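You operate a simulated robot arm through the tools that you are given. There is no shell and no other tool. Be economical: measure what you need, move in short steps, check, and stop when the job is done.

Carry out the task below with a simulated robot arm. There is one attempt and no reset: what you move stays moved.

JOB
Put two of the cream cloth weights from the top of the slide bench on the low shelf of the slide bench. Put the white bulb box that says "25 W" from the top of the slide bench on the mill print and the white bulb box labelled "40 W" on the mill print on a cream board. Put the black notebook labelled "C-5" from the top of the film bench on the small table by the glass door and the black notebook labelled "R-2" on the black-framed bench. Put one of the yellow drives from the top of the small grey desk on the free ledge of the tube stand. Take the wide yellow-label box that says "Y-32" from the top of the grey side table and leave it on the large harbour print. Put two of the narrow yellow-label boxes from the top of the grey side table on top of the fat cream folder. Any order will do. Set down upright: yellow drive, wide yellow-label box, narrow yellow-label box.

The check looks at the end state, three seconds after you hand in, the way a careful person would. Anything else that was tipped, shoved, dropped, spilled or broken makes it a failure. Flat cloth is picked up by pressing the open fingertips on it (5 to 10 N) and closing them slowly along it; thin cloth reads only 2 to 8 mm in the jaws.

ROBOT AND FRAMES
A 7-joint arm with a fingered hand on a trunk, on a base that drives. Base frame: it is fixed to the floor where the robot stands at the start and does not move with it; the origin is under the middle of the robot, x ahead of it, y to its left, z up; the surface under the hand at the start is at about z = 800. Readings come in mm, degrees, newtons and seconds.
Its first joint turns from -166.0 to 166.0 degrees. Places, roughly: black notebook [750, 750, 750]; black-framed bench [-3000, -1200, 800]; cream cloth weight (9x5x3 cm) [1000, -100, 800]; fat cream folder [-2000, 2250, 750]; free ledge of the tube stand (15x36 cm) [-3780, 3080, 600]; large harbour print [-6250, 3250, 250]; low shelf of the slide bench [700, -800, 200]; mill print [1000, -750, 750]; mill print on a cream board [500, -750, 750]; narrow yellow-label box [-2000, 750, 750]; small table by the glass door [-500, -1300, 800]; white bulb box [750, -750, 750]; wide yellow-label box [-2000, 1000, 750]; yellow drive [-1500, 250, 750]. Payload 3.7 kg.
The tool frame sits at the grasp point between the pads (the TCP): z along the fingers, y along the line on which they close. The tips reach 25 mm beyond it. Largest opening 88 mm; the body of the gripper starts 29 mm behind the TCP. The gripper is a hand of 5 fingers: y runs from the thumb to the fingers, the wrist lies at [-13, -106, -174] in the tool frame, and closing takes about 1.5 s.
Orientation is that of the tool frame in the base frame, as a unit quaternion [x, y, z, w]. With the fingers straight down and the wrist toward the robot, the tool's x, y and z point along [0, 1, 0], [1, 0, 0] and [0, 0, -1] of the base frame.

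CONTROLS
- The arm moves only by the tool move_arm. Its argument "moves" is a list of rows, each a list of 6 numbers: the shift along the tool's x, y, z in mm, then the turn, a rotation vector about the tool's x, y, z in degrees. In form: [[x, y, z, rx, ry, rz], ...]. A call has 1 to 12 rows; each row shifts and turns the commanded pose from where the row before left it, along the tool's axes as they then stand. "grip" is the opening, from 0 (shut) to 1 (fully open), set as the call begins (left out, the last holds). Rows are played at 5 a second. More than 50 mm and 8.6 degrees between two rows, or a gripper value outside its range, and nothing of the call is played. A pose out of reach is approached as far as the arm can. The call stops where the force on the tool passes 40 N (or 10 N more than at its start, if that is more) or the arm is blocked; 0.2 s more then pass. Each finger travels about 108 mm/s and halts on what it meets, pressing with about 27 N; the grip force reading is that of the motor and also rises with nothing between the fingers. The clock runs only during rows and for 0.2 s after the last one: add rows that do not move to give the fingers time. It gives the time, the measured TCP pose, the force on the tool (base axes), the opening and the grip force at its end, in the units of the frame above (readings bear some noise), with the torque about the TCP (base axes, N m) and any sound that the robot's microphone picked up, and new pictures: "show" is both (left out), scene, wrist or none.
- Cameras (640 x 400 px; columns grow to the right, rows downward): "scene" is now at [189.1, 210, 1288.1]; the picture's right is [-0.13, -0.99, 0.00], its down [-0.63, 0.09, -0.77] and it looks along [0.76, -0.10, -0.64] (base axes); focal length 214 px, centre (320, 200). "wrist" rides on the gripper at [59, -79, -105] in the tool frame; the picture's right is [-0.73, 0.32, -0.61], its down [-0.62, -0.68, 0.38] and it looks along [-0.29, 0.66, 0.70] (tool axes); focal length 234 px, centre (320, 200).
- roll_base(legs): drives the robot by 1 to 6 legs, each [ahead, left, turn to the left] in mm, mm and degrees, along the robot's own axes; the way and the turn of a leg run together, so that a leg with both is an arc; at most 1500 mm and 180 degrees a leg. The arm and the cameras ride along, it lands a little off, and it stops where it bumps. It gives what a move gives, and a new picture of the scene camera.
- curl_fingers(index, middle, ring, little, thumb_bend, thumb_turn): sets how far each is bent, from 0 (flat) to 1 (curled in); at 0.3 the hand is open as for a grip, at 0.7 the pads meet at the TCP. One left out holds its place. A second passes; each finger stops where it meets its share of the squeeze, and holds until it gets a number again. A gripper value or a shape takes the hand back. It gives what a move gives, with no picture; readings hold the bend of each and the force on index, middle, ring, little, thumb and palm. thumb_turn goes from beside the hand (0) to across from the fingers (1), as for a grip.
- set_grasp(shape): the hand has 5 fingers and takes this shape, open, in about a second: jaw (thumb against the fingers, like two jaws); tri (thumb and two fingers); tip (a fingertip pinch); poke (one finger out to press); point (the index stretched); flat (the hand flat); cup (the hand cupped); fist (a fist). The gripper value then closes the fingers along that shape, each until it touches; the sizes above hold for jaw. It gives what a move gives, with no picture.
- pan_tilt(pan, tilt): turns the head with the scene camera to pan (to the left, within 120 degrees either way) and tilt (down, from -29 to 69), counted from straight ahead of the robot. It gives what a move gives, and a new picture of the scene camera.
- locate(camera, pixels): for up to 12 pixels [column, row] of the newest picture of that camera ("zoom" is the newest enlarged one), the place [x, y, z] in the base frame of the surface seen there, good to about 2 mm, but the place of the scene camera against the robot may be out by one fixed shift of up to 12 mm in any direction. The clock stands still meanwhile.
- inspect(camera, box): a new picture of the part [left, top, right, bottom] of that camera's present view, enlarged. The clock stands still meanwhile.
- close_job(): hands the job in; it is judged then, once.

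Keep the steps short. Do not move on a guess: measure, check each grasp and each placing, and mend mistakes. In all there are 350 turns and 360 pictures (those below and enlarged ones count). Leave the gripper open and the arm clear of the work at the hand-in unless told otherwise, and finish with a single line.

The tools are called after "Call:" by a JSON object that holds its "method" and its "body". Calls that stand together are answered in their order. move_arm: Moves the arm, as the interface text tells. Its arguments: {"type":"object","properties":{"moves":{"type":"array","items":{"type":"array","items":{"type":"number"}}},"grip":{"type":"number"},"show":{"type":"string","enum":["both","scene","wrist","none"]}},"required":["moves"]} The other tools are called the same way: set_grasp (shape) gives the hand a shape; curl_fingers (index, middle, ring, little, thumb_bend, thumb_turn) moves the fingers one by one; roll_base (legs) drives the base; pan_tilt (pan, tilt) turns the head that bears the scene camera; locate (camera, pixels) gives the place of the surface under pixels of a picture; inspect (camera, box) takes an enlarged picture of a part of a camera's view; close_job () hands the job in.

At the start:

```text
clock: 0.0
ee_pos: [759.5, -185.7, 1098.0]
tool_rot: [0.707, 0.707, 0.0, 0.001]
ft_force: [0.7, 0.2, -1.1]
ft_torque: [-0.02, -0.01, -0.01]
gripper_width: 87.7
grasp_force: 0.0
shape: jaw
bend: [0.3, 0.3, 0.3, 0.3, 0.3, 0.98]
finger forces: [0.1, 0.1, 0.0, 0.0, 0.1, 0.0]
robot x, y, heading: [-2.0, -0.9, 0.1]
head pan, tilt: [-7.7, 39.8]
```

scene: 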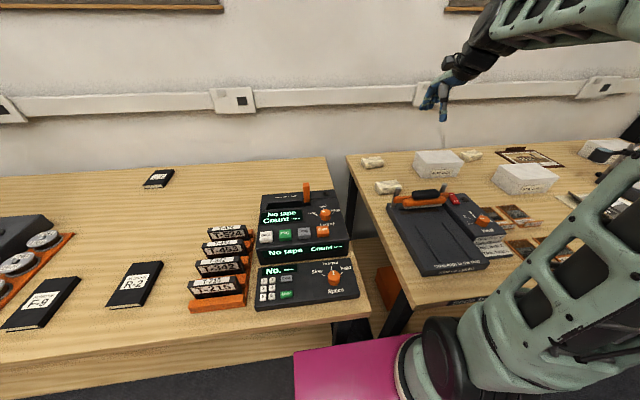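
wrist: 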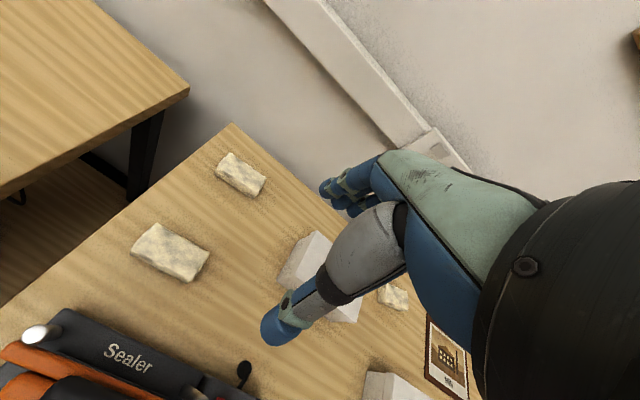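

I see the film bench on the left and the slide bench on the right. I'll pan right to view the slide bench.

Call:
{"method": "pan_tilt", "body": {"pan": -45, "tilt": 40}}

```text
clock: 1.0
ee_pos: [758.6, -183.5, 1098.5]
tool_rot: [0.707, 0.707, 0.001, 0.0]
ft_force: [0.0, -0.5, -0.4]
ft_torque: [0.01, -0.01, -0.04]
gripper_width: 87.7
grasp_force: 0.2
shape: jaw
bend: [0.3, 0.3, 0.3, 0.3, 0.3, 0.98]
finger forces: [0.1, 0.1, 0.1, 0.0, 0.0, 0.0]
robot x, y, heading: [-1.1, -0.9, -0.1]
head pan, tilt: [-45.0, 40.0]
```

scene: 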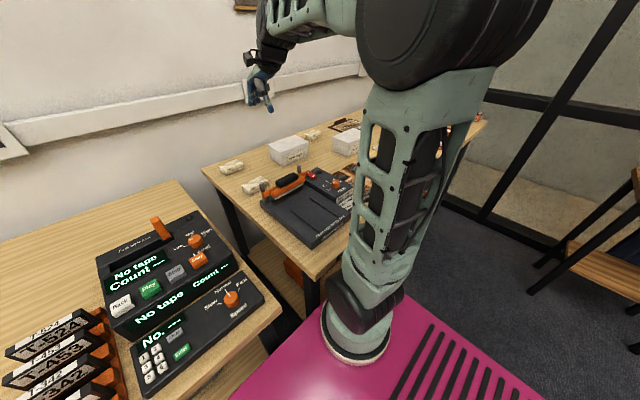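

Call:
{"method": "locate", "body": {"camera": "scene", "pixels": [[205, 170], [312, 280], [232, 165], [257, 185], [312, 135], [290, 150], [345, 135], [560, 262], [400, 300], [480, 125], [270, 330]]}}

Call:
{"method": "pan_tilt", "body": {"pan": -85, "tilt": 40}}

```text
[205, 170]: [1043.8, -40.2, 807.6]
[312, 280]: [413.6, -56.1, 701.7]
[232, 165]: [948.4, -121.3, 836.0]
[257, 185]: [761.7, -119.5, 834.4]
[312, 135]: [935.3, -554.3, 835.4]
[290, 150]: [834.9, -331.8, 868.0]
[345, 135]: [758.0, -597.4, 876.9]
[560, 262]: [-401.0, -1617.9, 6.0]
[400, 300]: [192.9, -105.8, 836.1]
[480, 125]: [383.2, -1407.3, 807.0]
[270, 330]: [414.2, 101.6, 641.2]
```

```text
clock: 2.1
ee_pos: [759.3, -184.3, 1098.3]
tool_rot: [0.707, 0.707, 0.0, 0.0]
ft_force: [-0.6, 0.3, -0.7]
ft_torque: [0.0, -0.02, 0.02]
gripper_width: 87.6
grasp_force: 0.0
shape: jaw
bend: [0.3, 0.3, 0.3, 0.3, 0.3, 0.98]
finger forces: [0.0, 0.0, 0.0, 0.0, 0.0, 0.0]
robot x, y, heading: [1.8, 1.2, 0.1]
head pan, tilt: [-85.0, 40.0]
```

scene: 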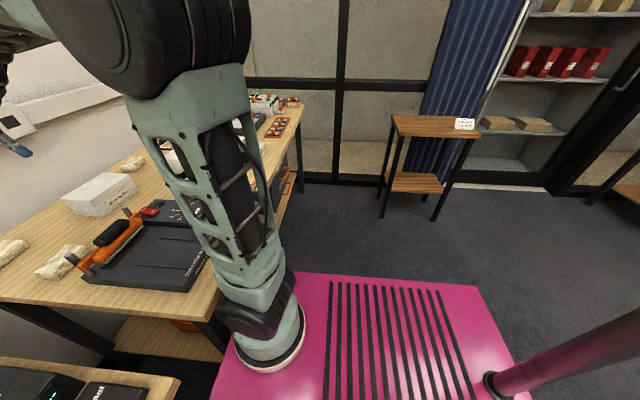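

Locate deck corners and the door table.

Call:
{"method": "locate", "body": {"camera": "scene", "pixels": [[300, 275], [475, 290], [215, 395], [270, 350], [395, 120], [478, 136], [387, 180], [440, 128], [462, 124], [510, 385], [303, 110], [290, 190]]}}

```text
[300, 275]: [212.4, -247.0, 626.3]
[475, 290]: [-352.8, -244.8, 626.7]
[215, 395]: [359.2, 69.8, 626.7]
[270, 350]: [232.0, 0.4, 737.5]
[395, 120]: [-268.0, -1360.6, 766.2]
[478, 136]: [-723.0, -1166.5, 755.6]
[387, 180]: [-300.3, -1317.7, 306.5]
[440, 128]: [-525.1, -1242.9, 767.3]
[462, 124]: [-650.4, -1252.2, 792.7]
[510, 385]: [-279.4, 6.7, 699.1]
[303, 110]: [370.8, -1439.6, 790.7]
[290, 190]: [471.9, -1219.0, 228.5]
```

Drive right 550 mm with a little setback to stay clear of the bench edge (x≈413).

Call:
{"method": "roll_base", "body": {"legs": [[-40, -550, 0]]}}

Call:
{"method": "pan_tilt", "body": {"pan": 0, "tilt": 48}}

```text
clock: 5.3
ee_pos: [722.1, -737.7, 1098.3]
tool_rot: [0.706, 0.709, 0.001, -0.001]
ft_force: [1.0, -0.5, 0.7]
ft_torque: [0.0, 0.01, 0.01]
gripper_width: 87.7
grasp_force: 0.1
shape: jaw
bend: [0.3, 0.3, 0.3, 0.3, 0.3, 0.98]
finger forces: [0.0, 0.0, 0.1, 0.0, 0.0, 0.0]
robot x, y, heading: [-35.8, -557.7, 0.2]
head pan, tilt: [-85.0, 40.0]
```

scene: 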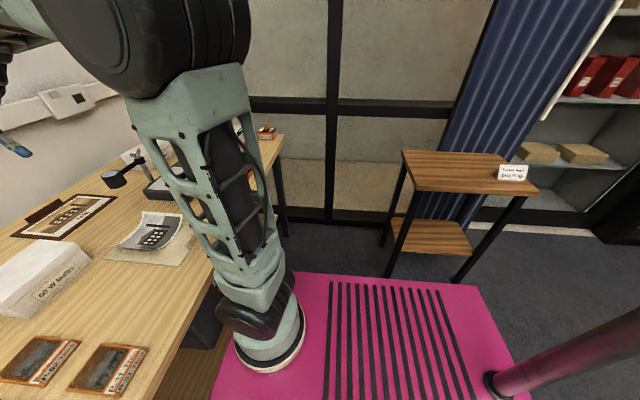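

```text
clock: 6.9
ee_pos: [722.3, -736.6, 1099.2]
tool_rot: [0.705, 0.709, 0.001, 0.0]
ft_force: [0.2, -0.5, -0.1]
ft_torque: [0.02, 0.0, -0.03]
gripper_width: 87.7
grasp_force: 0.0
shape: jaw
bend: [0.3, 0.3, 0.3, 0.3, 0.3, 0.98]
finger forces: [0.0, 0.1, 0.1, 0.0, 0.0, 0.1]
robot x, y, heading: [-37.9, -557.0, 0.3]
head pan, tilt: [0.0, 48.0]
```

scene: 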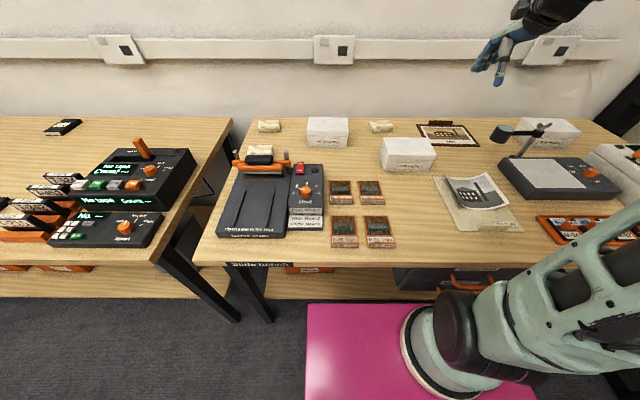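

Call:
{"method": "inspect", "body": {"camera": "scene", "box": [370, 100, 550, 240]}}

Call:
{"method": "inspect", "body": {"camera": "scene", "box": [220, 100, 450, 170]}}

Call:
{"method": "inspect", "body": {"camera": "scene", "box": [500, 100, 640, 260]}}

```text
2.86 times, centred on (460, 170) of scene
```

zoom: 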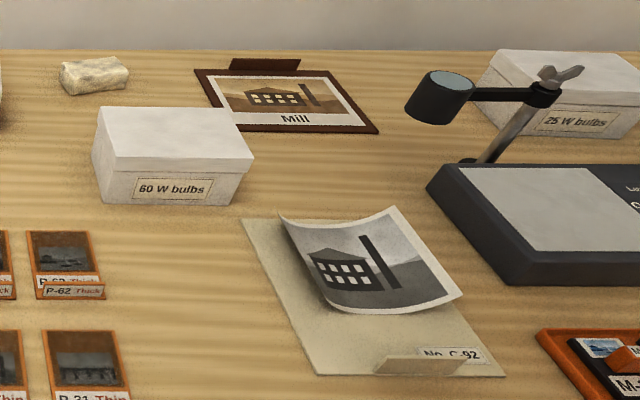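

```text
2.78 times, centred on (335, 135) of scene
```

zoom: 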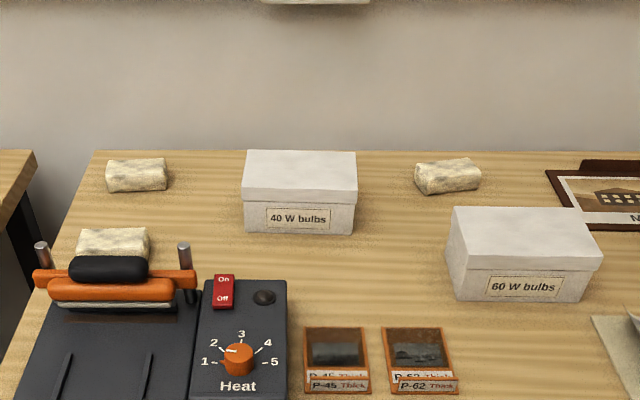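

```text
2.50 times, centred on (570, 180) of scene
```

zoom: 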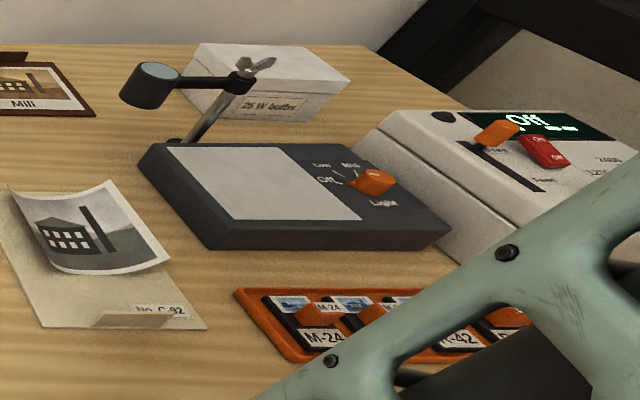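

Call:
{"method": "locate", "body": {"camera": "scene", "pixels": [[258, 127], [278, 127], [268, 124], [268, 133], [308, 119], [349, 119], [348, 133], [310, 132], [346, 145], [308, 144], [371, 126], [391, 126]]}}

Call:
{"method": "locate", "body": {"camera": "scene", "pixels": [[525, 118], [574, 120], [579, 133], [550, 131], [514, 130], [424, 126], [463, 125], [476, 146], [438, 147], [447, 134], [498, 134], [545, 127]]}}

Call:
{"method": "locate", "body": {"camera": "scene", "pixels": [[434, 177], [483, 173], [512, 205], [456, 231], [522, 230], [497, 179], [505, 203], [451, 177], [470, 208], [475, 190], [260, 148], [530, 160]]}}

```text
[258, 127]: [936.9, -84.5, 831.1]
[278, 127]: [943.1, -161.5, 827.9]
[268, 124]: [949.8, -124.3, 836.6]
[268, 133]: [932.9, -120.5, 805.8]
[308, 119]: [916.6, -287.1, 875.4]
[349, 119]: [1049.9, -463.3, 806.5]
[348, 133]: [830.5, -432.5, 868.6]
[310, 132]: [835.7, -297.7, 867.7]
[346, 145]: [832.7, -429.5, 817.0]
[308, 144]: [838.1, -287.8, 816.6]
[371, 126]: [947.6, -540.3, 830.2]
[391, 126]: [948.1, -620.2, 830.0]
```

```text
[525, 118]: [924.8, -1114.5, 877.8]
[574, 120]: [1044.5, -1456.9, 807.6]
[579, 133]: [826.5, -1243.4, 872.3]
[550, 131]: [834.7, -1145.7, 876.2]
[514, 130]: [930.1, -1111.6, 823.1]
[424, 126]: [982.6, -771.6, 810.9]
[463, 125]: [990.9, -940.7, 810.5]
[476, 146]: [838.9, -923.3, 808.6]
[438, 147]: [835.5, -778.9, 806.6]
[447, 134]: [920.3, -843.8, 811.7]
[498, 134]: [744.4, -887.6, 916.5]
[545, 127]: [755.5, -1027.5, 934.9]
```

```text
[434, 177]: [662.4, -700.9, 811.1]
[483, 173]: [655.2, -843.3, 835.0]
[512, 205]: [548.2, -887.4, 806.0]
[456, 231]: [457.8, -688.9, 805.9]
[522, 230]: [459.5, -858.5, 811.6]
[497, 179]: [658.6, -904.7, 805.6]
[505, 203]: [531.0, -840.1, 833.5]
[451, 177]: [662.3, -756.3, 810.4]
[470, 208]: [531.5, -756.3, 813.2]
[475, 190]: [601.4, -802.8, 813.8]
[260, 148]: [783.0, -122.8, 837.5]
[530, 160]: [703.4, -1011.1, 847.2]
```

Next: I see 25 W box at about (875,-1180), and the framed "Mill" print at about (915,-850). I drive right to face them, staying short of the small table (front edge y≈-1166).

Call:
{"method": "roll_base", "body": {"legs": [[0, -280, 0]]}}

Call:
{"method": "pan_tilt", "body": {"pan": -20, "tilt": 45}}

```text
clock: 8.8
ee_pos: [720.8, -1020.0, 1099.2]
tool_rot: [0.708, 0.706, 0.0, -0.001]
ft_force: [1.1, 0.7, 0.0]
ft_torque: [0.04, 0.03, -0.01]
gripper_width: 87.3
grasp_force: 0.1
shape: jaw
bend: [0.3, 0.3, 0.3, 0.3, 0.3, 0.98]
finger forces: [0.1, 0.0, 0.0, 0.1, 0.0, 0.1]
robot x, y, heading: [-37.7, -833.1, 0.2]
head pan, tilt: [0.0, 48.0]
```

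scene: 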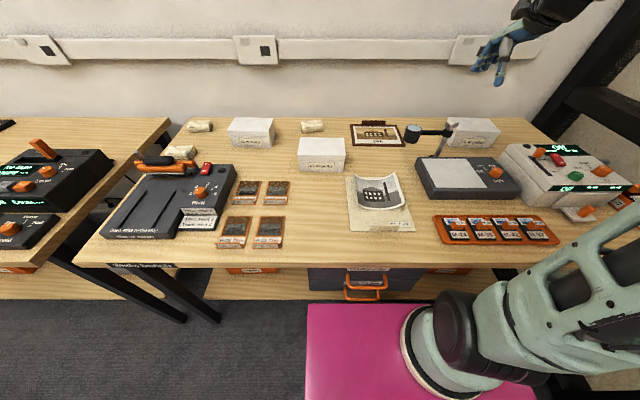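

```text
clock: 9.7
ee_pos: [720.3, -1020.8, 1100.1]
tool_rot: [0.708, 0.707, 0.0, -0.001]
ft_force: [-0.5, 0.4, 0.4]
ft_torque: [-0.03, 0.0, -0.01]
gripper_width: 87.5
grasp_force: 0.0
shape: jaw
bend: [0.3, 0.3, 0.3, 0.3, 0.3, 0.98]
finger forces: [0.1, 0.0, 0.1, 0.1, 0.0, 0.0]
robot x, y, heading: [-39.2, -833.9, -0.1]
head pan, tilt: [-20.0, 45.0]
```

scene: 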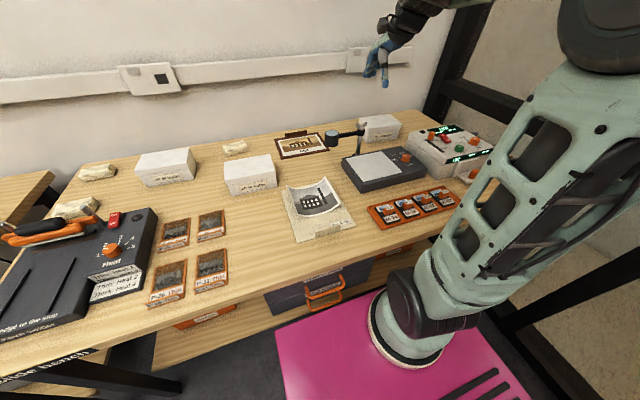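

Call:
{"method": "inspect", "body": {"camera": "wrist", "box": [0, 0, 640, 400]}}

```text
1.00 times, centred on (320, 200) of wrist (not enlarged: the box is as wide or as high as the picture)
```

zoom: 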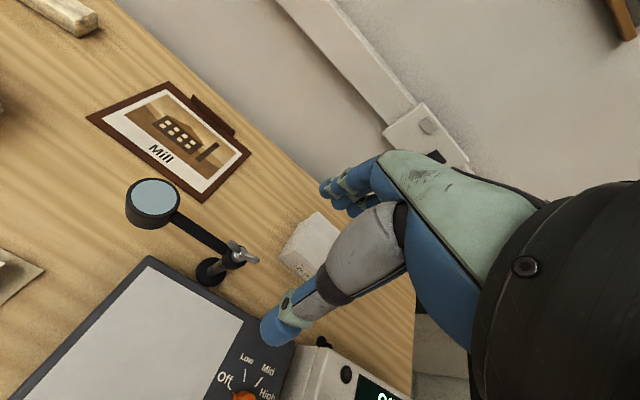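

Call:
{"method": "move_arm", "body": {"moves": [[-45, 10, 0, 0, 0, 0], [-45, 10, 0, 0, 0, 0], [-45, 10, 0, 0, 0, 0], [-45, 10, 0, 0, 0, 0], [0, 0, 0, 0, 0, 0]], "grip": 1, "show": "wrist"}}

```text
clock: 10.9
ee_pos: [762.6, -1200.4, 1097.3]
tool_rot: [0.708, 0.706, -0.001, 0.0]
ft_force: [0.4, 0.6, 0.2]
ft_torque: [-0.01, 0.0, 0.01]
gripper_width: 87.7
grasp_force: 0.1
shape: jaw
bend: [0.3, 0.3, 0.3, 0.3, 0.3, 0.98]
finger forces: [0.0, 0.0, 0.0, 0.0, 0.0, 0.0]
robot x, y, heading: [-39.6, -835.2, -0.0]
head pan, tilt: [-20.0, 45.0]
```

wrist: 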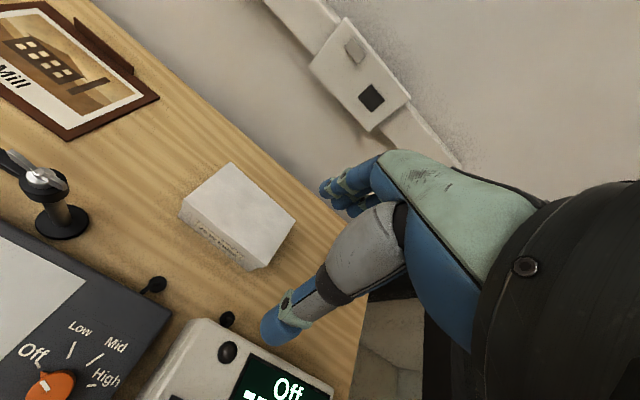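

Call:
{"method": "locate", "body": {"camera": "wrist", "pixels": [[231, 164], [294, 218], [254, 267], [182, 203], [180, 216], [248, 268], [154, 283], [228, 317], [45, 180], [30, 40], [158, 100], [68, 138]]}}

Call:
{"method": "inspect", "body": {"camera": "wrist", "box": [140, 140, 320, 290]}}

```text
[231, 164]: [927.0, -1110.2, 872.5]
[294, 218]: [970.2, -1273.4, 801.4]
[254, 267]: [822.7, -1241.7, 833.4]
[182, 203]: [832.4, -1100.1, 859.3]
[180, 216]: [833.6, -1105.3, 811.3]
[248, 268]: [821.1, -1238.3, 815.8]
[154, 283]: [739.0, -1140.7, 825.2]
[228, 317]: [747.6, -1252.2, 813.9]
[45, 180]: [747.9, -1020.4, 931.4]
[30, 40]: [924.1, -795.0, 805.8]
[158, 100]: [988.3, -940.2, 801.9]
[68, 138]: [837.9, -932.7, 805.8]
```

```text
2.67 times, centred on (230, 215) of wrist
```

zoom: 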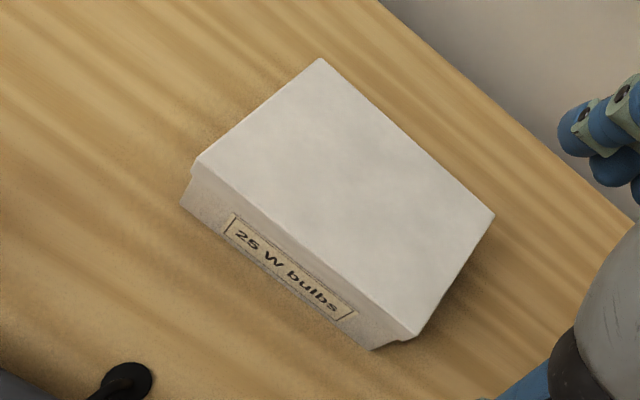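

Confirm corners of the 25 W box in the zoom.

Call:
{"method": "locate", "body": {"camera": "zoom", "pixels": [[320, 64], [488, 216], [414, 332], [200, 160], [186, 200], [372, 346], [375, 345], [300, 210], [260, 115], [450, 270], [300, 250], [410, 145]]}}

```text
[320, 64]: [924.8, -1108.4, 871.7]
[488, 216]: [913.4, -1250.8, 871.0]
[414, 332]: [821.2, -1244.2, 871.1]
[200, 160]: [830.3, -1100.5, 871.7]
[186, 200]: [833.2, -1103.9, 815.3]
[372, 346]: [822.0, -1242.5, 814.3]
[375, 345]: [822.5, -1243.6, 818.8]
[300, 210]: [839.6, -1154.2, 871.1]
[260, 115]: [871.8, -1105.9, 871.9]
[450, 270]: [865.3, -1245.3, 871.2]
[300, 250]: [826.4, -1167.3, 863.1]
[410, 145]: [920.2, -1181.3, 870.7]
```

The box lid is about 93 mm deep, beyond the jaw's 88 mm. I'll open the fingers wider and read the width.

Call:
{"method": "curl_fingers", "body": {"index": 0.15, "middle": 0.15, "ring": 0.15, "little": 0.15, "thumb_bend": 0.15}}

Call:
{"method": "inspect", "body": {"camera": "wrist", "box": [0, 0, 640, 400]}}

Call:
{"method": "inspect", "body": {"camera": "scene", "box": [320, 0, 480, 150]}}

```text
clock: 11.9
ee_pos: [761.8, -1201.1, 1097.4]
tool_rot: [0.708, 0.707, 0.0, 0.0]
ft_force: [-0.4, -0.1, -0.5]
ft_torque: [-0.03, 0.01, -0.01]
gripper_width: 112.1
grasp_force: 0.0
shape: fingers
bend: [0.15, 0.15, 0.15, 0.15, 0.15, 0.98]
finger forces: [0.0, 0.1, 0.1, 0.0, 0.0, 0.1]
robot x, y, heading: [-34.5, -839.0, 0.0]
head pan, tilt: [-20.0, 45.0]
```

```text
1.00 times, centred on (320, 200) of wrist (not enlarged: the box is as wide or as high as the picture)
```

zoom: 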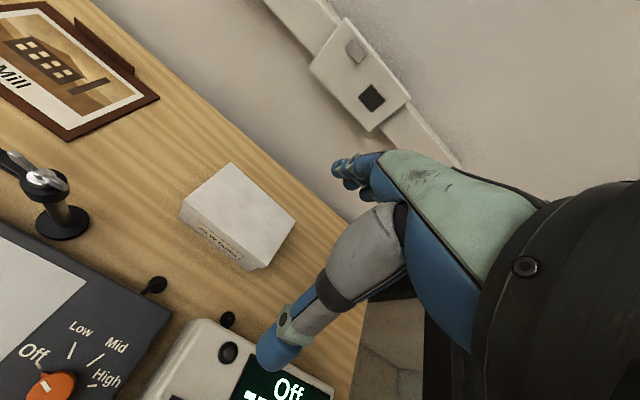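

```text
2.67 times, centred on (400, 75) of scene
```

zoom: 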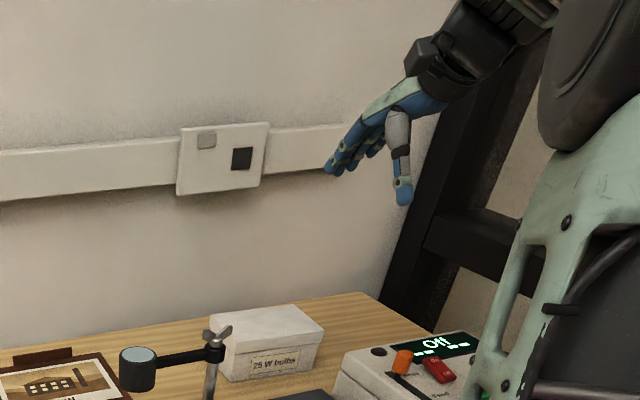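

Opening is now 112 mm. Move over box centre (872,-1176), yaw 4°, and descend to z≈925 first.

Call:
{"method": "move_arm", "body": {"moves": [[8.3, 36.8, 0, 0, 0, 0], [8.3, 36.8, 0, 0, 0, 0], [8.3, 36.8, 0, 0, 0, 4], [0, 0, 45, 0, 0, 0], [0, 0, 45, 0, 0, 0], [0, 0, 45, 0, 0, 0], [0, 0, 37, 0, 0, 0], [0, 0, 0, 0, 0, 0]]}}

```text
clock: 13.7
ee_pos: [872.4, -1173.9, 924.9]
tool_rot: [0.732, 0.681, 0.0, 0.0]
ft_force: [-0.5, -0.6, 0.0]
ft_torque: [0.01, -0.03, 0.01]
gripper_width: 112.1
grasp_force: 0.0
shape: fingers
bend: [0.15, 0.15, 0.15, 0.15, 0.15, 0.98]
finger forces: [0.1, 0.1, 0.0, 0.1, 0.0, 0.0]
robot x, y, heading: [-40.2, -833.8, 0.0]
head pan, tilt: [-20.0, 45.0]
```

scene: 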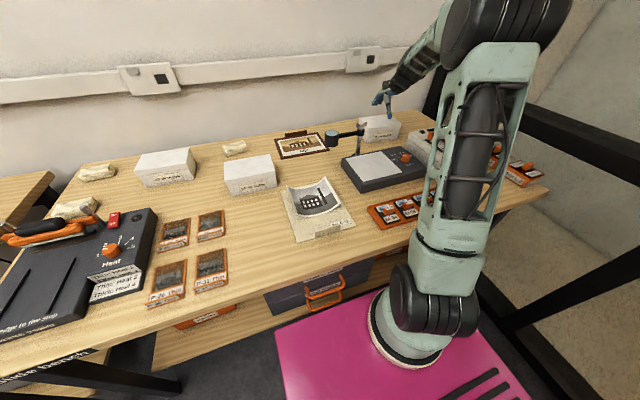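
wrist: 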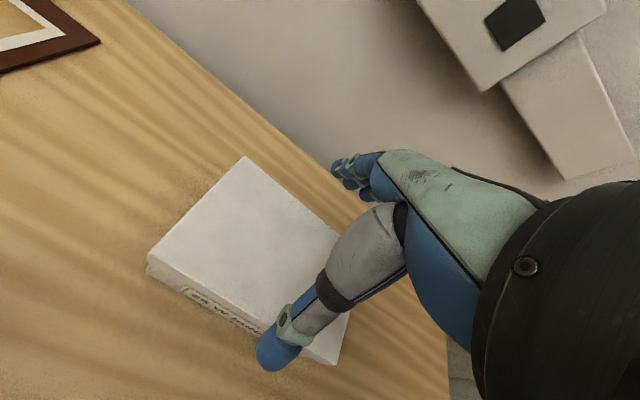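

Call:
{"method": "move_arm", "body": {"moves": [[0, 0, 15, 0, 0, 0], [0, 0, 15, 0, 0, 0], [0, 0, 10, 0, 0, 0], [0, 0, 0, 0, 0, 0]], "show": "wrist"}}

Call:
{"method": "inspect", "body": {"camera": "scene", "box": [330, 70, 430, 150]}}

```text
clock: 14.7
ee_pos: [873.7, -1174.6, 886.0]
tool_rot: [0.732, 0.681, 0.0, -0.001]
ft_force: [-0.5, 0.3, -0.4]
ft_torque: [-0.01, 0.04, -0.03]
gripper_width: 112.2
grasp_force: 0.1
shape: fingers
bend: [0.15, 0.15, 0.15, 0.15, 0.15, 0.98]
finger forces: [0.1, 0.0, 0.0, 0.0, 0.1, 0.0]
robot x, y, heading: [-34.7, -834.3, 0.1]
head pan, tilt: [-20.0, 45.0]
```

wrist: 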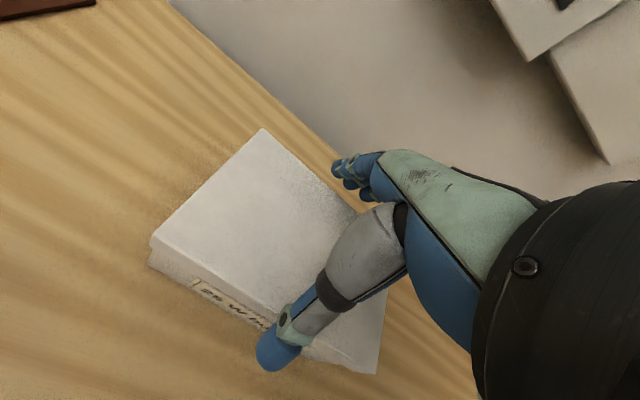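

```text
5.00 times, centred on (380, 110) of scene
```

zoom: 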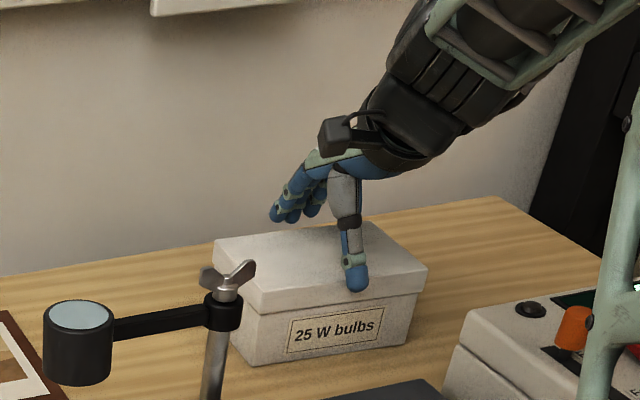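

Thumb is in front of the box, fingers behind. Descend 36 mm more.

Call:
{"method": "move_arm", "body": {"moves": [[0, 0, 12, 0, 0, 0], [0, 0, 12, 0, 0, 0], [0, 0, 11, 0, 0, 0], [0, 0, 0, 0, 0, 0]], "show": "wrist"}}

Call:
{"method": "inspect", "body": {"camera": "scene", "box": [330, 70, 430, 150]}}

```text
clock: 15.5
ee_pos: [873.7, -1176.8, 861.5]
tool_rot: [0.732, 0.681, 0.003, 0.007]
ft_force: [-4.8, 0.9, 18.7]
ft_torque: [-0.02, 0.29, 0.09]
gripper_width: 121.1
grasp_force: 11.9
shape: fingers
bend: [0.12, 0.15, 0.15, 0.14, 0.03, 0.97]
finger forces: [5.3, 0.0, 0.3, 2.2, 16.9, 0.0]
robot x, y, heading: [-38.8, -837.0, -0.2]
head pan, tilt: [-20.0, 45.0]
stopped in row 4: the force on the tool passed its limit at 46 N (the readings are from after the stop); the commanded pose is now the measured one
```

wrist: 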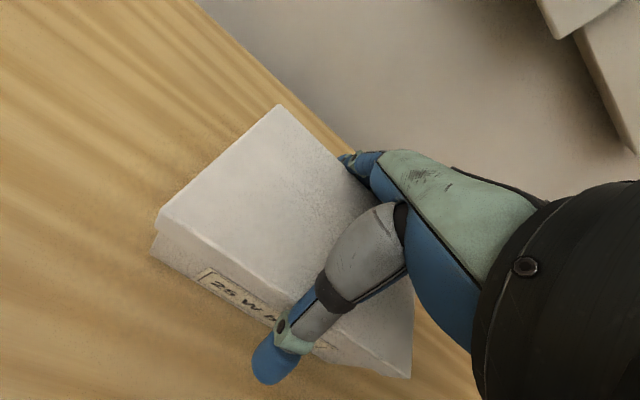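

```text
5.00 times, centred on (380, 110) of scene
```

zoom: 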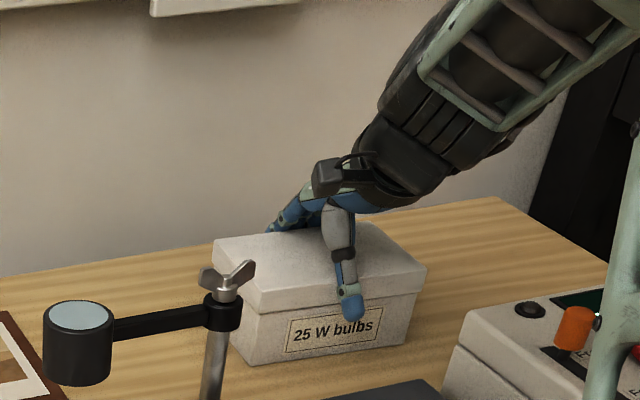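

Thumb wedges on the lid edge. Lift 25 mm, open wider, descend again.

Call:
{"method": "move_arm", "body": {"moves": [[0, 0, -13, 0, 0, 0], [0, 0, -13, 0, 0, 0], [0, 0, 0, 0, 0, 0]], "show": "none"}}

Call:
{"method": "curl_fingers", "body": {"index": 0.03, "middle": 0.03, "ring": 0.03, "little": 0.03, "thumb_bend": 0.0}}

Call:
{"method": "move_arm", "body": {"moves": [[0, 0, 10, 0, 0, 0], [0, 0, 10, 0, 0, 0], [0, 0, 7, 0, 0, 0], [0, 0, 0, 0, 0, 0]], "show": "wrist"}}

```text
clock: 16.3
ee_pos: [873.3, -1175.8, 884.6]
tool_rot: [0.732, 0.681, 0.002, 0.005]
ft_force: [0.1, 0.5, 0.3]
ft_torque: [0.01, -0.01, 0.02]
gripper_width: 113.0
grasp_force: 0.2
shape: fingers
bend: [0.15, 0.15, 0.15, 0.15, 0.15, 0.97]
finger forces: [0.1, 0.0, 0.0, 0.0, 0.1, 0.0]
robot x, y, heading: [-35.4, -836.1, -0.2]
head pan, tilt: [-20.0, 45.0]
```

```text
clock: 17.3
ee_pos: [872.7, -1176.1, 884.5]
tool_rot: [0.731, 0.682, 0.002, 0.005]
ft_force: [0.8, 0.5, 0.1]
ft_torque: [0.0, 0.01, 0.05]
gripper_width: 129.4
grasp_force: 0.0
shape: fingers
bend: [0.03, 0.03, 0.03, 0.03, 0.0, 0.97]
finger forces: [0.0, 0.0, 0.0, 0.1, 0.0, 0.0]
robot x, y, heading: [-41.8, -837.3, -0.2]
head pan, tilt: [-20.0, 45.0]
```

```text
clock: 18.3
ee_pos: [873.0, -1175.5, 858.9]
tool_rot: [0.732, 0.682, 0.003, 0.006]
ft_force: [-4.4, 0.4, 13.7]
ft_torque: [0.08, 0.57, 0.04]
gripper_width: 130.8
grasp_force: 5.9
shape: fingers
bend: [0.03, 0.03, 0.03, 0.03, 0.0, 0.97]
finger forces: [0.0, 0.0, 0.0, 0.0, 11.5, 0.0]
robot x, y, heading: [-37.4, -835.0, 0.1]
head pan, tilt: [-20.0, 45.0]
```

wrist: 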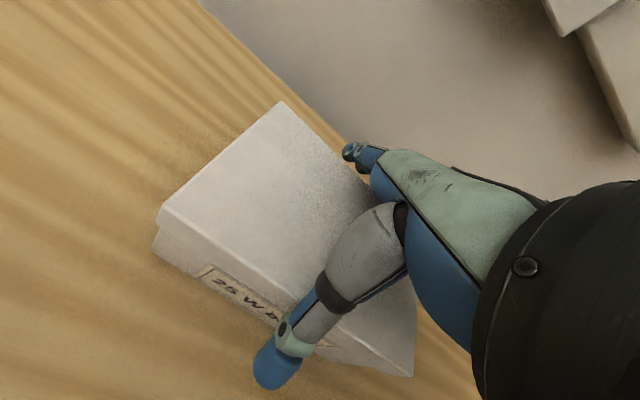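

Thumb still pushes on the lid; shift hand 7 mm toward the robot, then a bit lower.

Call:
{"method": "move_arm", "body": {"moves": [[0, 0, -5, 0, 0, 0], [0, -7, 0, 0, 0, 0], [0, 0, 6, 0, 0, 0], [0, 0, 5, 0, 0, 0], [0, 0, 0, 0, 0, 0]], "show": "none"}}

```text
clock: 19.5
ee_pos: [866.8, -1175.8, 852.3]
tool_rot: [0.732, 0.681, 0.002, 0.006]
ft_force: [0.9, -0.5, 15.9]
ft_torque: [-0.36, -0.86, 0.03]
gripper_width: 133.3
grasp_force: 6.7
shape: fingers
bend: [0.01, 0.03, 0.02, 0.0, 0.0, 0.98]
finger forces: [4.7, 0.8, 2.2, 4.7, 1.2, 0.1]
robot x, y, heading: [-34.0, -836.2, 0.0]
head pan, tilt: [-20.0, 45.0]
```

Now close the fingers slowly on the box.

Call:
{"method": "curl_fingers", "body": {"index": 0.7, "middle": 0.7, "ring": 0.7, "little": 0.7, "thumb_bend": 0.7}}

Call:
{"method": "inspect", "body": {"camera": "wrist", "box": [0, 0, 640, 400]}}

Call:
{"method": "inspect", "body": {"camera": "scene", "box": [330, 70, 430, 150]}}

```text
clock: 20.1
ee_pos: [868.3, -1176.2, 857.4]
tool_rot: [0.73, 0.683, 0.004, 0.01]
ft_force: [3.3, 1.8, 14.9]
ft_torque: [-0.81, -1.01, 0.54]
gripper_width: 116.1
grasp_force: 59.5
shape: fingers
bend: [0.07, 0.27, 0.06, 0.09, 0.45, 0.91]
finger forces: [13.4, 19.1, 16.3, 14.5, 55.3, 0.0]
robot x, y, heading: [-37.6, -832.4, -0.3]
head pan, tilt: [-20.0, 45.0]
stopped: the force on the tool passed its limit at 41 N (the readings are from after the stop); the commanded pose is now the measured one
```

```text
1.00 times, centred on (320, 200) of wrist (not enlarged: the box is as wide or as high as the picture)
```

zoom: 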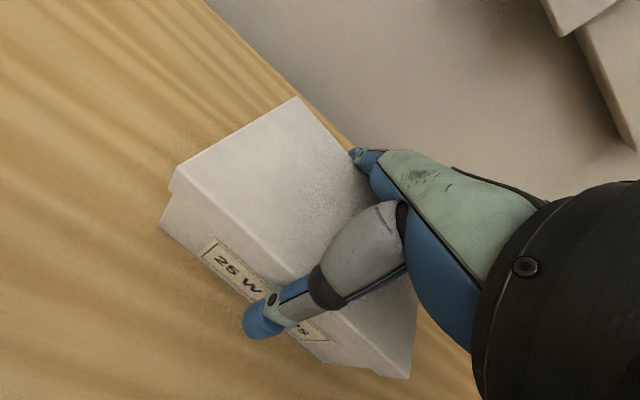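

```text
5.00 times, centred on (380, 110) of scene
```

zoom: 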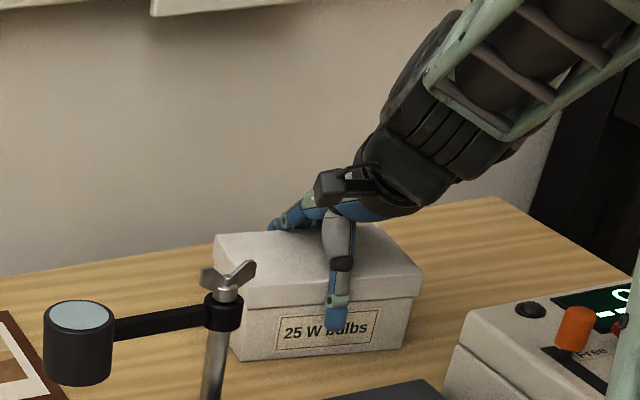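

The grip is lopsided (fingers wedge on the lid). Reopen, rise to z≈872, recentre, and close again.

Call:
{"method": "curl_fingers", "body": {"index": 0.08, "middle": 0.08, "ring": 0.08, "little": 0.08, "thumb_bend": 0.05}}

Call:
{"method": "move_arm", "body": {"moves": [[0, 0, -12, 0, 0, 0], [0, 5, 0, 0, 0, 0], [0, 0, 0, 0, 0, 0]], "show": "wrist"}}

```text
clock: 21.1
ee_pos: [867.4, -1175.3, 854.0]
tool_rot: [0.732, 0.681, 0.003, 0.008]
ft_force: [3.8, -3.5, 15.0]
ft_torque: [-0.15, -0.63, -0.39]
gripper_width: 129.5
grasp_force: 8.1
shape: fingers
bend: [0.04, 0.08, 0.07, 0.05, 0.05, 0.96]
finger forces: [7.8, 0.7, 2.0, 3.7, 2.8, 0.0]
robot x, y, heading: [-41.4, -835.4, -0.0]
head pan, tilt: [-20.0, 45.0]
```

```text
clock: 21.9
ee_pos: [872.8, -1176.8, 866.1]
tool_rot: [0.731, 0.682, 0.002, 0.008]
ft_force: [-1.0, 0.4, 0.5]
ft_torque: [0.02, 0.0, -0.01]
gripper_width: 123.9
grasp_force: 0.9
shape: fingers
bend: [0.08, 0.08, 0.08, 0.08, 0.04, 0.97]
finger forces: [0.0, 0.0, 0.1, 0.0, 0.5, 0.0]
robot x, y, heading: [-38.5, -838.4, 0.1]
head pan, tilt: [-20.0, 45.0]
```

wrist: 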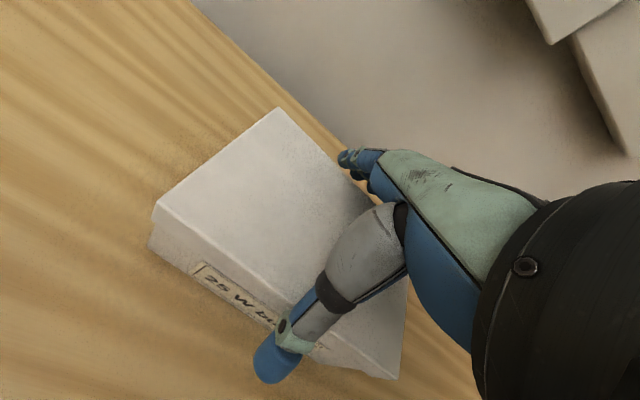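

Call:
{"method": "curl_fingers", "body": {"index": 0.4, "middle": 0.4, "ring": 0.4, "little": 0.4, "thumb_bend": 0.4}}

Call:
{"method": "inspect", "body": {"camera": "scene", "box": [330, 70, 430, 150]}}

```text
clock: 22.9
ee_pos: [873.1, -1175.6, 866.7]
tool_rot: [0.732, 0.682, 0.003, 0.01]
ft_force: [8.7, 0.5, 23.8]
ft_torque: [-0.5, -1.35, 0.35]
gripper_width: 111.4
grasp_force: 31.4
shape: fingers
bend: [0.2, 0.26, 0.29, 0.27, 0.09, 0.94]
finger forces: [13.4, 7.6, 9.8, 10.5, 22.4, 0.0]
robot x, y, heading: [-32.1, -833.5, -0.1]
head pan, tilt: [-20.0, 45.0]
```

```text
5.00 times, centred on (380, 110) of scene
```

zoom: 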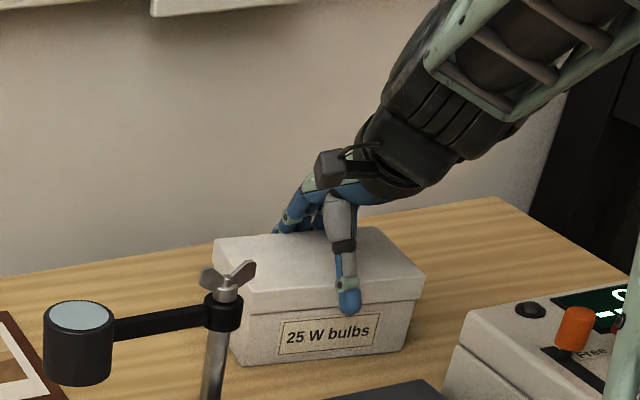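

Tighten and try a small lift.

Call:
{"method": "curl_fingers", "body": {"index": 0.6, "middle": 0.6, "ring": 0.6, "little": 0.6, "thumb_bend": 0.5}}

Call:
{"method": "move_arm", "body": {"moves": [[0, 0, -6, 0, 0, 0], [0, 0, -6, 0, 0, 0], [0, 0, 0, 0, 0, 0]], "show": "wrist"}}

Call:
{"method": "inspect", "body": {"camera": "scene", "box": [330, 70, 430, 150]}}

```text
clock: 23.9
ee_pos: [872.1, -1176.3, 868.0]
tool_rot: [0.732, 0.682, 0.003, 0.009]
ft_force: [11.0, 2.2, 29.8]
ft_torque: [-0.6, -1.27, 0.55]
gripper_width: 110.4
grasp_force: 34.1
shape: fingers
bend: [0.2, 0.33, 0.3, 0.38, 0.0, 0.94]
finger forces: [14.0, 6.9, 9.8, 13.9, 23.4, 0.0]
robot x, y, heading: [-38.6, -836.1, -0.1]
head pan, tilt: [-20.0, 45.0]
```

```text
clock: 24.7
ee_pos: [872.3, -1175.8, 876.3]
tool_rot: [0.731, 0.682, 0.002, 0.007]
ft_force: [0.2, -0.3, -2.0]
ft_torque: [0.0, 0.06, 0.01]
gripper_width: 100.9
grasp_force: 13.6
shape: fingers
bend: [0.26, 0.39, 0.38, 0.45, 0.0, 0.93]
finger forces: [3.6, 3.8, 4.1, 4.0, 12.2, 0.1]
robot x, y, heading: [-36.2, -838.2, -0.1]
head pan, tilt: [-20.0, 45.0]
```

wrist: 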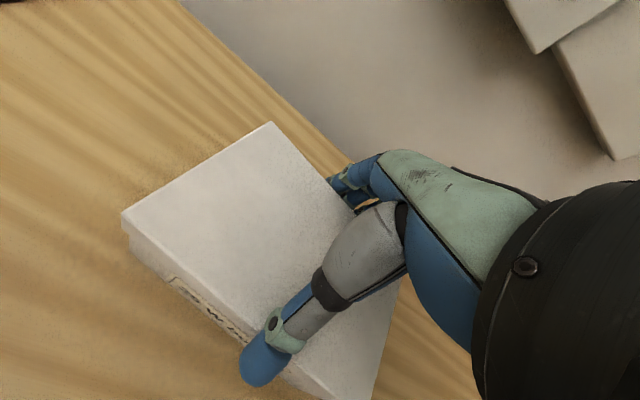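

```text
5.00 times, centred on (380, 110) of scene
```

zoom: 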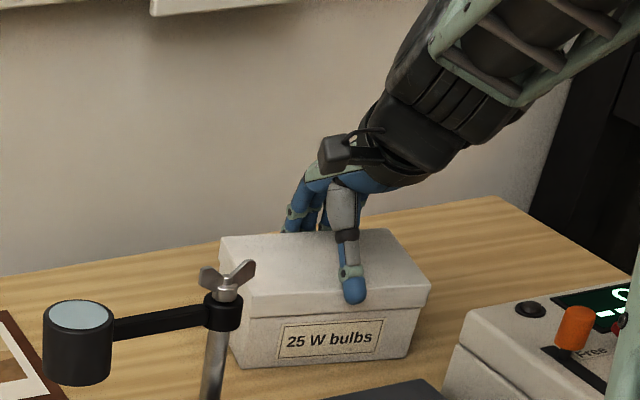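

Call:
{"method": "locate", "body": {"camera": "wrist", "pixels": [[270, 126], [126, 212], [128, 225], [200, 215], [135, 262], [125, 240], [230, 150], [150, 255]]}}

Call:
{"method": "inspect", "body": {"camera": "wrist", "box": [100, 180, 260, 330]}}

```text
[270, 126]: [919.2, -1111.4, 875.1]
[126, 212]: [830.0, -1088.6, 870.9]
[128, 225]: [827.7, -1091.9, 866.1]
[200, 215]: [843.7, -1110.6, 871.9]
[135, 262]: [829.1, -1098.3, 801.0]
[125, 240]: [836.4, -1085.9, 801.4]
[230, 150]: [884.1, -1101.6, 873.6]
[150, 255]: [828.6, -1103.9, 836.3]
```

```text
2.67 times, centred on (180, 255) of wrist
```

zoom: 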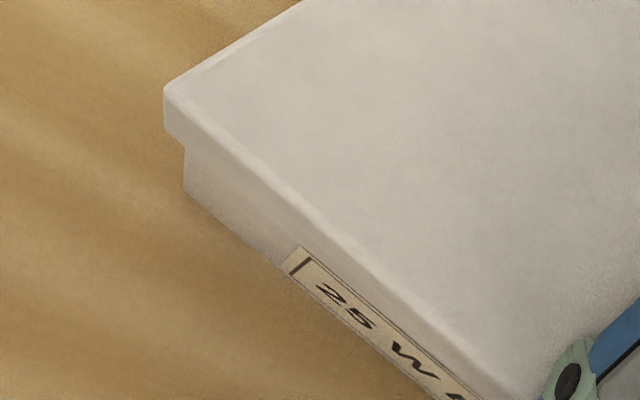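

Call:
{"method": "move_arm", "body": {"moves": [[0, 0, -8, 0, 0, 0], [0, 0, -8, 0, 0, 0], [0, 0, 0, 0, 0, 0]], "show": "wrist"}}

Call:
{"method": "inspect", "body": {"camera": "scene", "box": [330, 70, 430, 150]}}

```text
clock: 25.5
ee_pos: [872.0, -1176.0, 893.7]
tool_rot: [0.732, 0.682, 0.002, 0.007]
ft_force: [0.8, 0.0, 1.1]
ft_torque: [-0.02, -0.02, -0.03]
gripper_width: 86.1
grasp_force: 0.3
shape: fingers
bend: [0.28, 0.43, 0.44, 0.48, 0.21, 0.97]
finger forces: [0.1, 0.4, 0.1, 0.1, 0.0, 0.0]
robot x, y, heading: [-38.4, -834.1, -0.1]
head pan, tilt: [-20.0, 45.0]
```

wrist: 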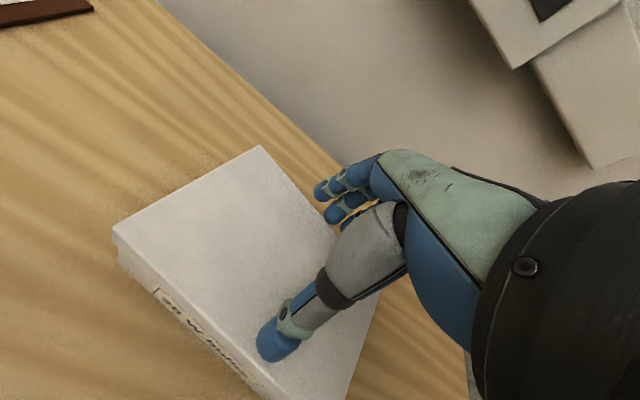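

```text
5.00 times, centred on (380, 110) of scene
```

zoom: 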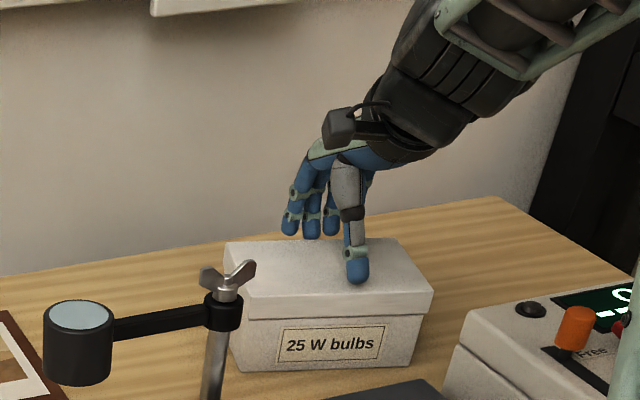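

It slipped off; box is still upright, slightly turned. Rise 45 mm, reopen and re-measure.

Call:
{"method": "move_arm", "body": {"moves": [[0, 0, -25, 0, 0, 0], [0, 0, -25, 0, 0, 0], [0, 0, 0, 0, 0, 0]], "show": "none"}}

Call:
{"method": "set_grasp", "body": {"shape": "cup"}}

Call:
{"method": "inspect", "body": {"camera": "scene", "box": [330, 70, 430, 150]}}

Call:
{"method": "set_grasp", "body": {"shape": "jaw"}}

Call:
{"method": "curl_fingers", "body": {"index": 0.17, "middle": 0.17, "ring": 0.17, "little": 0.17, "thumb_bend": 0.1, "thumb_turn": 1.0}}

Call:
{"method": "inspect", "body": {"camera": "wrist", "box": [0, 0, 640, 400]}}

```text
clock: 26.3
ee_pos: [872.6, -1175.1, 944.0]
tool_rot: [0.731, 0.682, 0.002, 0.007]
ft_force: [-0.4, 1.0, 0.0]
ft_torque: [0.04, 0.01, -0.03]
gripper_width: 85.9
grasp_force: 0.0
shape: fingers
bend: [0.28, 0.43, 0.44, 0.48, 0.21, 0.97]
finger forces: [0.1, 0.0, 0.0, 0.0, 0.1, 0.0]
robot x, y, heading: [-36.1, -836.9, -0.0]
head pan, tilt: [-20.0, 45.0]
```

```text
clock: 27.2
ee_pos: [871.5, -1174.2, 942.9]
tool_rot: [0.731, 0.682, 0.003, 0.008]
ft_force: [0.3, 0.2, 0.8]
ft_torque: [0.01, 0.03, -0.01]
gripper_width: 59.6
grasp_force: 0.1
shape: cup
bend: [0.0, 0.0, 0.0, 0.0, 0.75, 0.25]
finger forces: [0.0, 0.1, 0.0, 0.1, 0.0, 0.0]
robot x, y, heading: [-38.5, -836.9, 0.2]
head pan, tilt: [-20.0, 45.0]
```

```text
5.00 times, centred on (380, 110) of scene
```

zoom: 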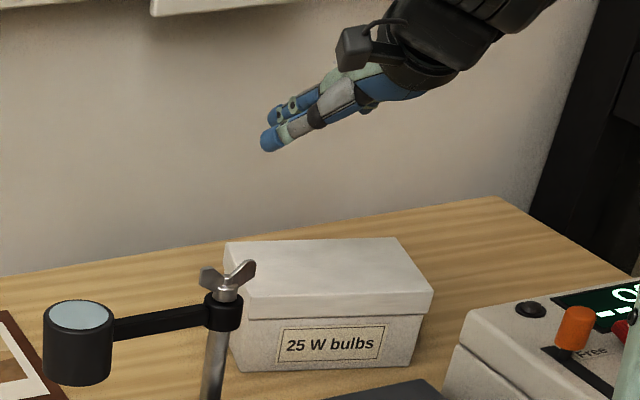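

```text
clock: 28.1
ee_pos: [870.7, -1175.1, 943.4]
tool_rot: [0.732, 0.682, 0.002, 0.007]
ft_force: [0.2, 0.3, 0.1]
ft_torque: [-0.02, 0.0, 0.02]
gripper_width: 87.7
grasp_force: 0.0
shape: jaw
bend: [0.3, 0.3, 0.3, 0.3, 0.3, 0.97]
finger forces: [0.0, 0.0, 0.1, 0.0, 0.0, 0.0]
robot x, y, heading: [-35.9, -834.4, -0.1]
head pan, tilt: [-20.0, 45.0]
```

```text
clock: 29.1
ee_pos: [872.0, -1175.5, 943.9]
tool_rot: [0.732, 0.681, 0.002, 0.008]
ft_force: [0.4, 0.1, 0.4]
ft_torque: [0.0, -0.03, 0.02]
gripper_width: 112.6
grasp_force: 0.0
shape: fingers
bend: [0.17, 0.17, 0.17, 0.17, 0.1, 0.96]
finger forces: [0.0, 0.1, 0.0, 0.0, 0.1, 0.0]
robot x, y, heading: [-41.0, -834.2, 0.0]
head pan, tilt: [-20.0, 45.0]
```

```text
1.00 times, centred on (320, 200) of wrist (not enlarged: the box is as wide or as high as the picture)
```

zoom: 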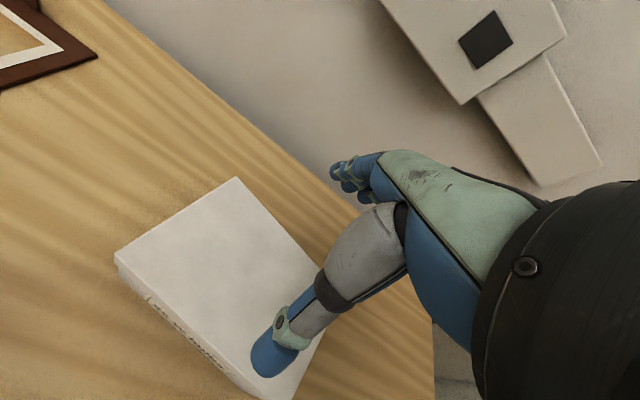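

Call:
{"method": "locate", "body": {"camera": "zoom", "pixels": [[236, 181], [118, 254], [120, 268], [140, 290], [180, 215], [230, 375], [310, 265], [190, 300], [200, 345]]}}

Call:
{"method": "inspect", "body": {"camera": "scene", "box": [355, 100, 415, 148]}}

```text
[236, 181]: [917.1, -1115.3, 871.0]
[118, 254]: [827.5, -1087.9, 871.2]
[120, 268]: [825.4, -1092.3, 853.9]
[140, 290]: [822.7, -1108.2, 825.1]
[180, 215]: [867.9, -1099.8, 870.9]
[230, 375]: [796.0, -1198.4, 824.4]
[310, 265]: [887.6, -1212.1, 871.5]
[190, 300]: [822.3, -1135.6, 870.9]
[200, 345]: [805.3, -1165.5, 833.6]
```

```text
8.33 times, centred on (385, 124) of scene
```

zoom: 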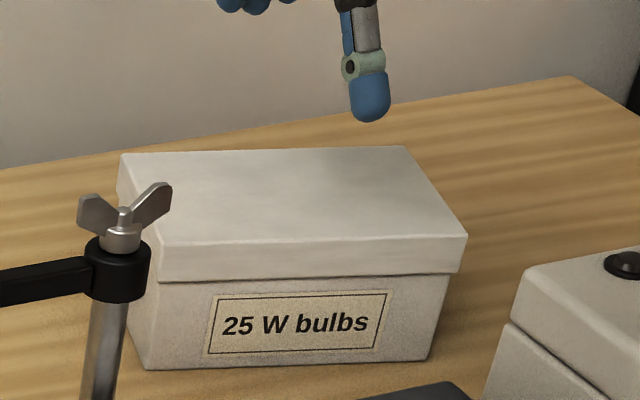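

Box now yawed about -16.7°, centre (851,-1170), intact. Turn the tool to match, recentre, descend to z≈872.

Call:
{"method": "move_arm", "body": {"moves": [[0, 0, 0, 0, 0, 6.3], [0, 0, 0, 0, 0, 6.3], [-1, -20.6, 0, 0, 0, 0], [0, 0, 30, 0, 0, 0], [0, 0, 20, 0, 0, 0], [0, 0, 0, 0, 0, 0]], "show": "wrist"}}

Call:
{"method": "inspect", "body": {"camera": "scene", "box": [345, 85, 425, 149]}}

```text
clock: 30.5
ee_pos: [851.8, -1171.2, 894.6]
tool_rot: [0.802, 0.597, 0.003, 0.008]
ft_force: [0.7, -0.1, 1.2]
ft_torque: [0.03, 0.0, 0.01]
gripper_width: 112.8
grasp_force: 0.0
shape: fingers
bend: [0.17, 0.17, 0.17, 0.17, 0.1, 0.96]
finger forces: [0.0, 0.0, 0.0, 0.0, 0.0, 0.0]
robot x, y, heading: [-35.9, -835.1, -0.4]
head pan, tilt: [-20.0, 45.0]
```

wrist: 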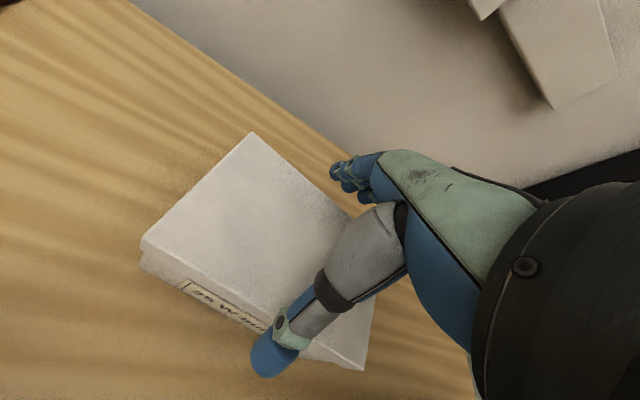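

```text
6.25 times, centred on (385, 117) of scene
```

zoom: 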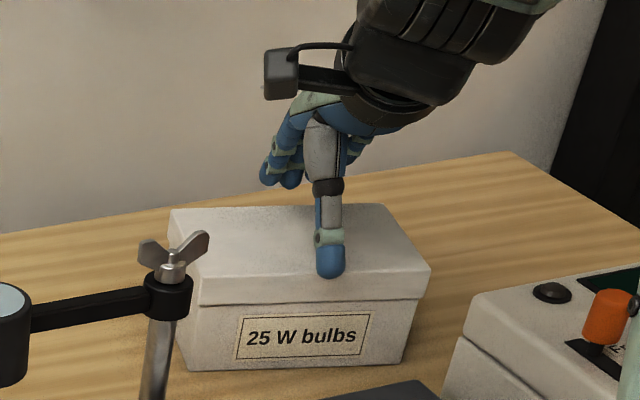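

Aligned. Descend 24 mm with check.

Call:
{"method": "move_arm", "body": {"moves": [[0, 0, 12, 0, 0, 0], [0, 0, 12, 0, 0, 0], [0, 0, 0, 0, 0, 0]], "show": "none"}}

```text
clock: 31.3
ee_pos: [851.6, -1171.3, 869.2]
tool_rot: [0.802, 0.598, 0.003, 0.007]
ft_force: [0.8, 1.1, 1.1]
ft_torque: [-0.01, -0.05, -0.03]
gripper_width: 114.0
grasp_force: 1.1
shape: fingers
bend: [0.16, 0.17, 0.17, 0.17, 0.1, 0.96]
finger forces: [1.3, 0.0, 0.0, 0.1, 0.2, 0.0]
robot x, y, heading: [-39.2, -837.7, 0.0]
head pan, tilt: [-20.0, 45.0]
```

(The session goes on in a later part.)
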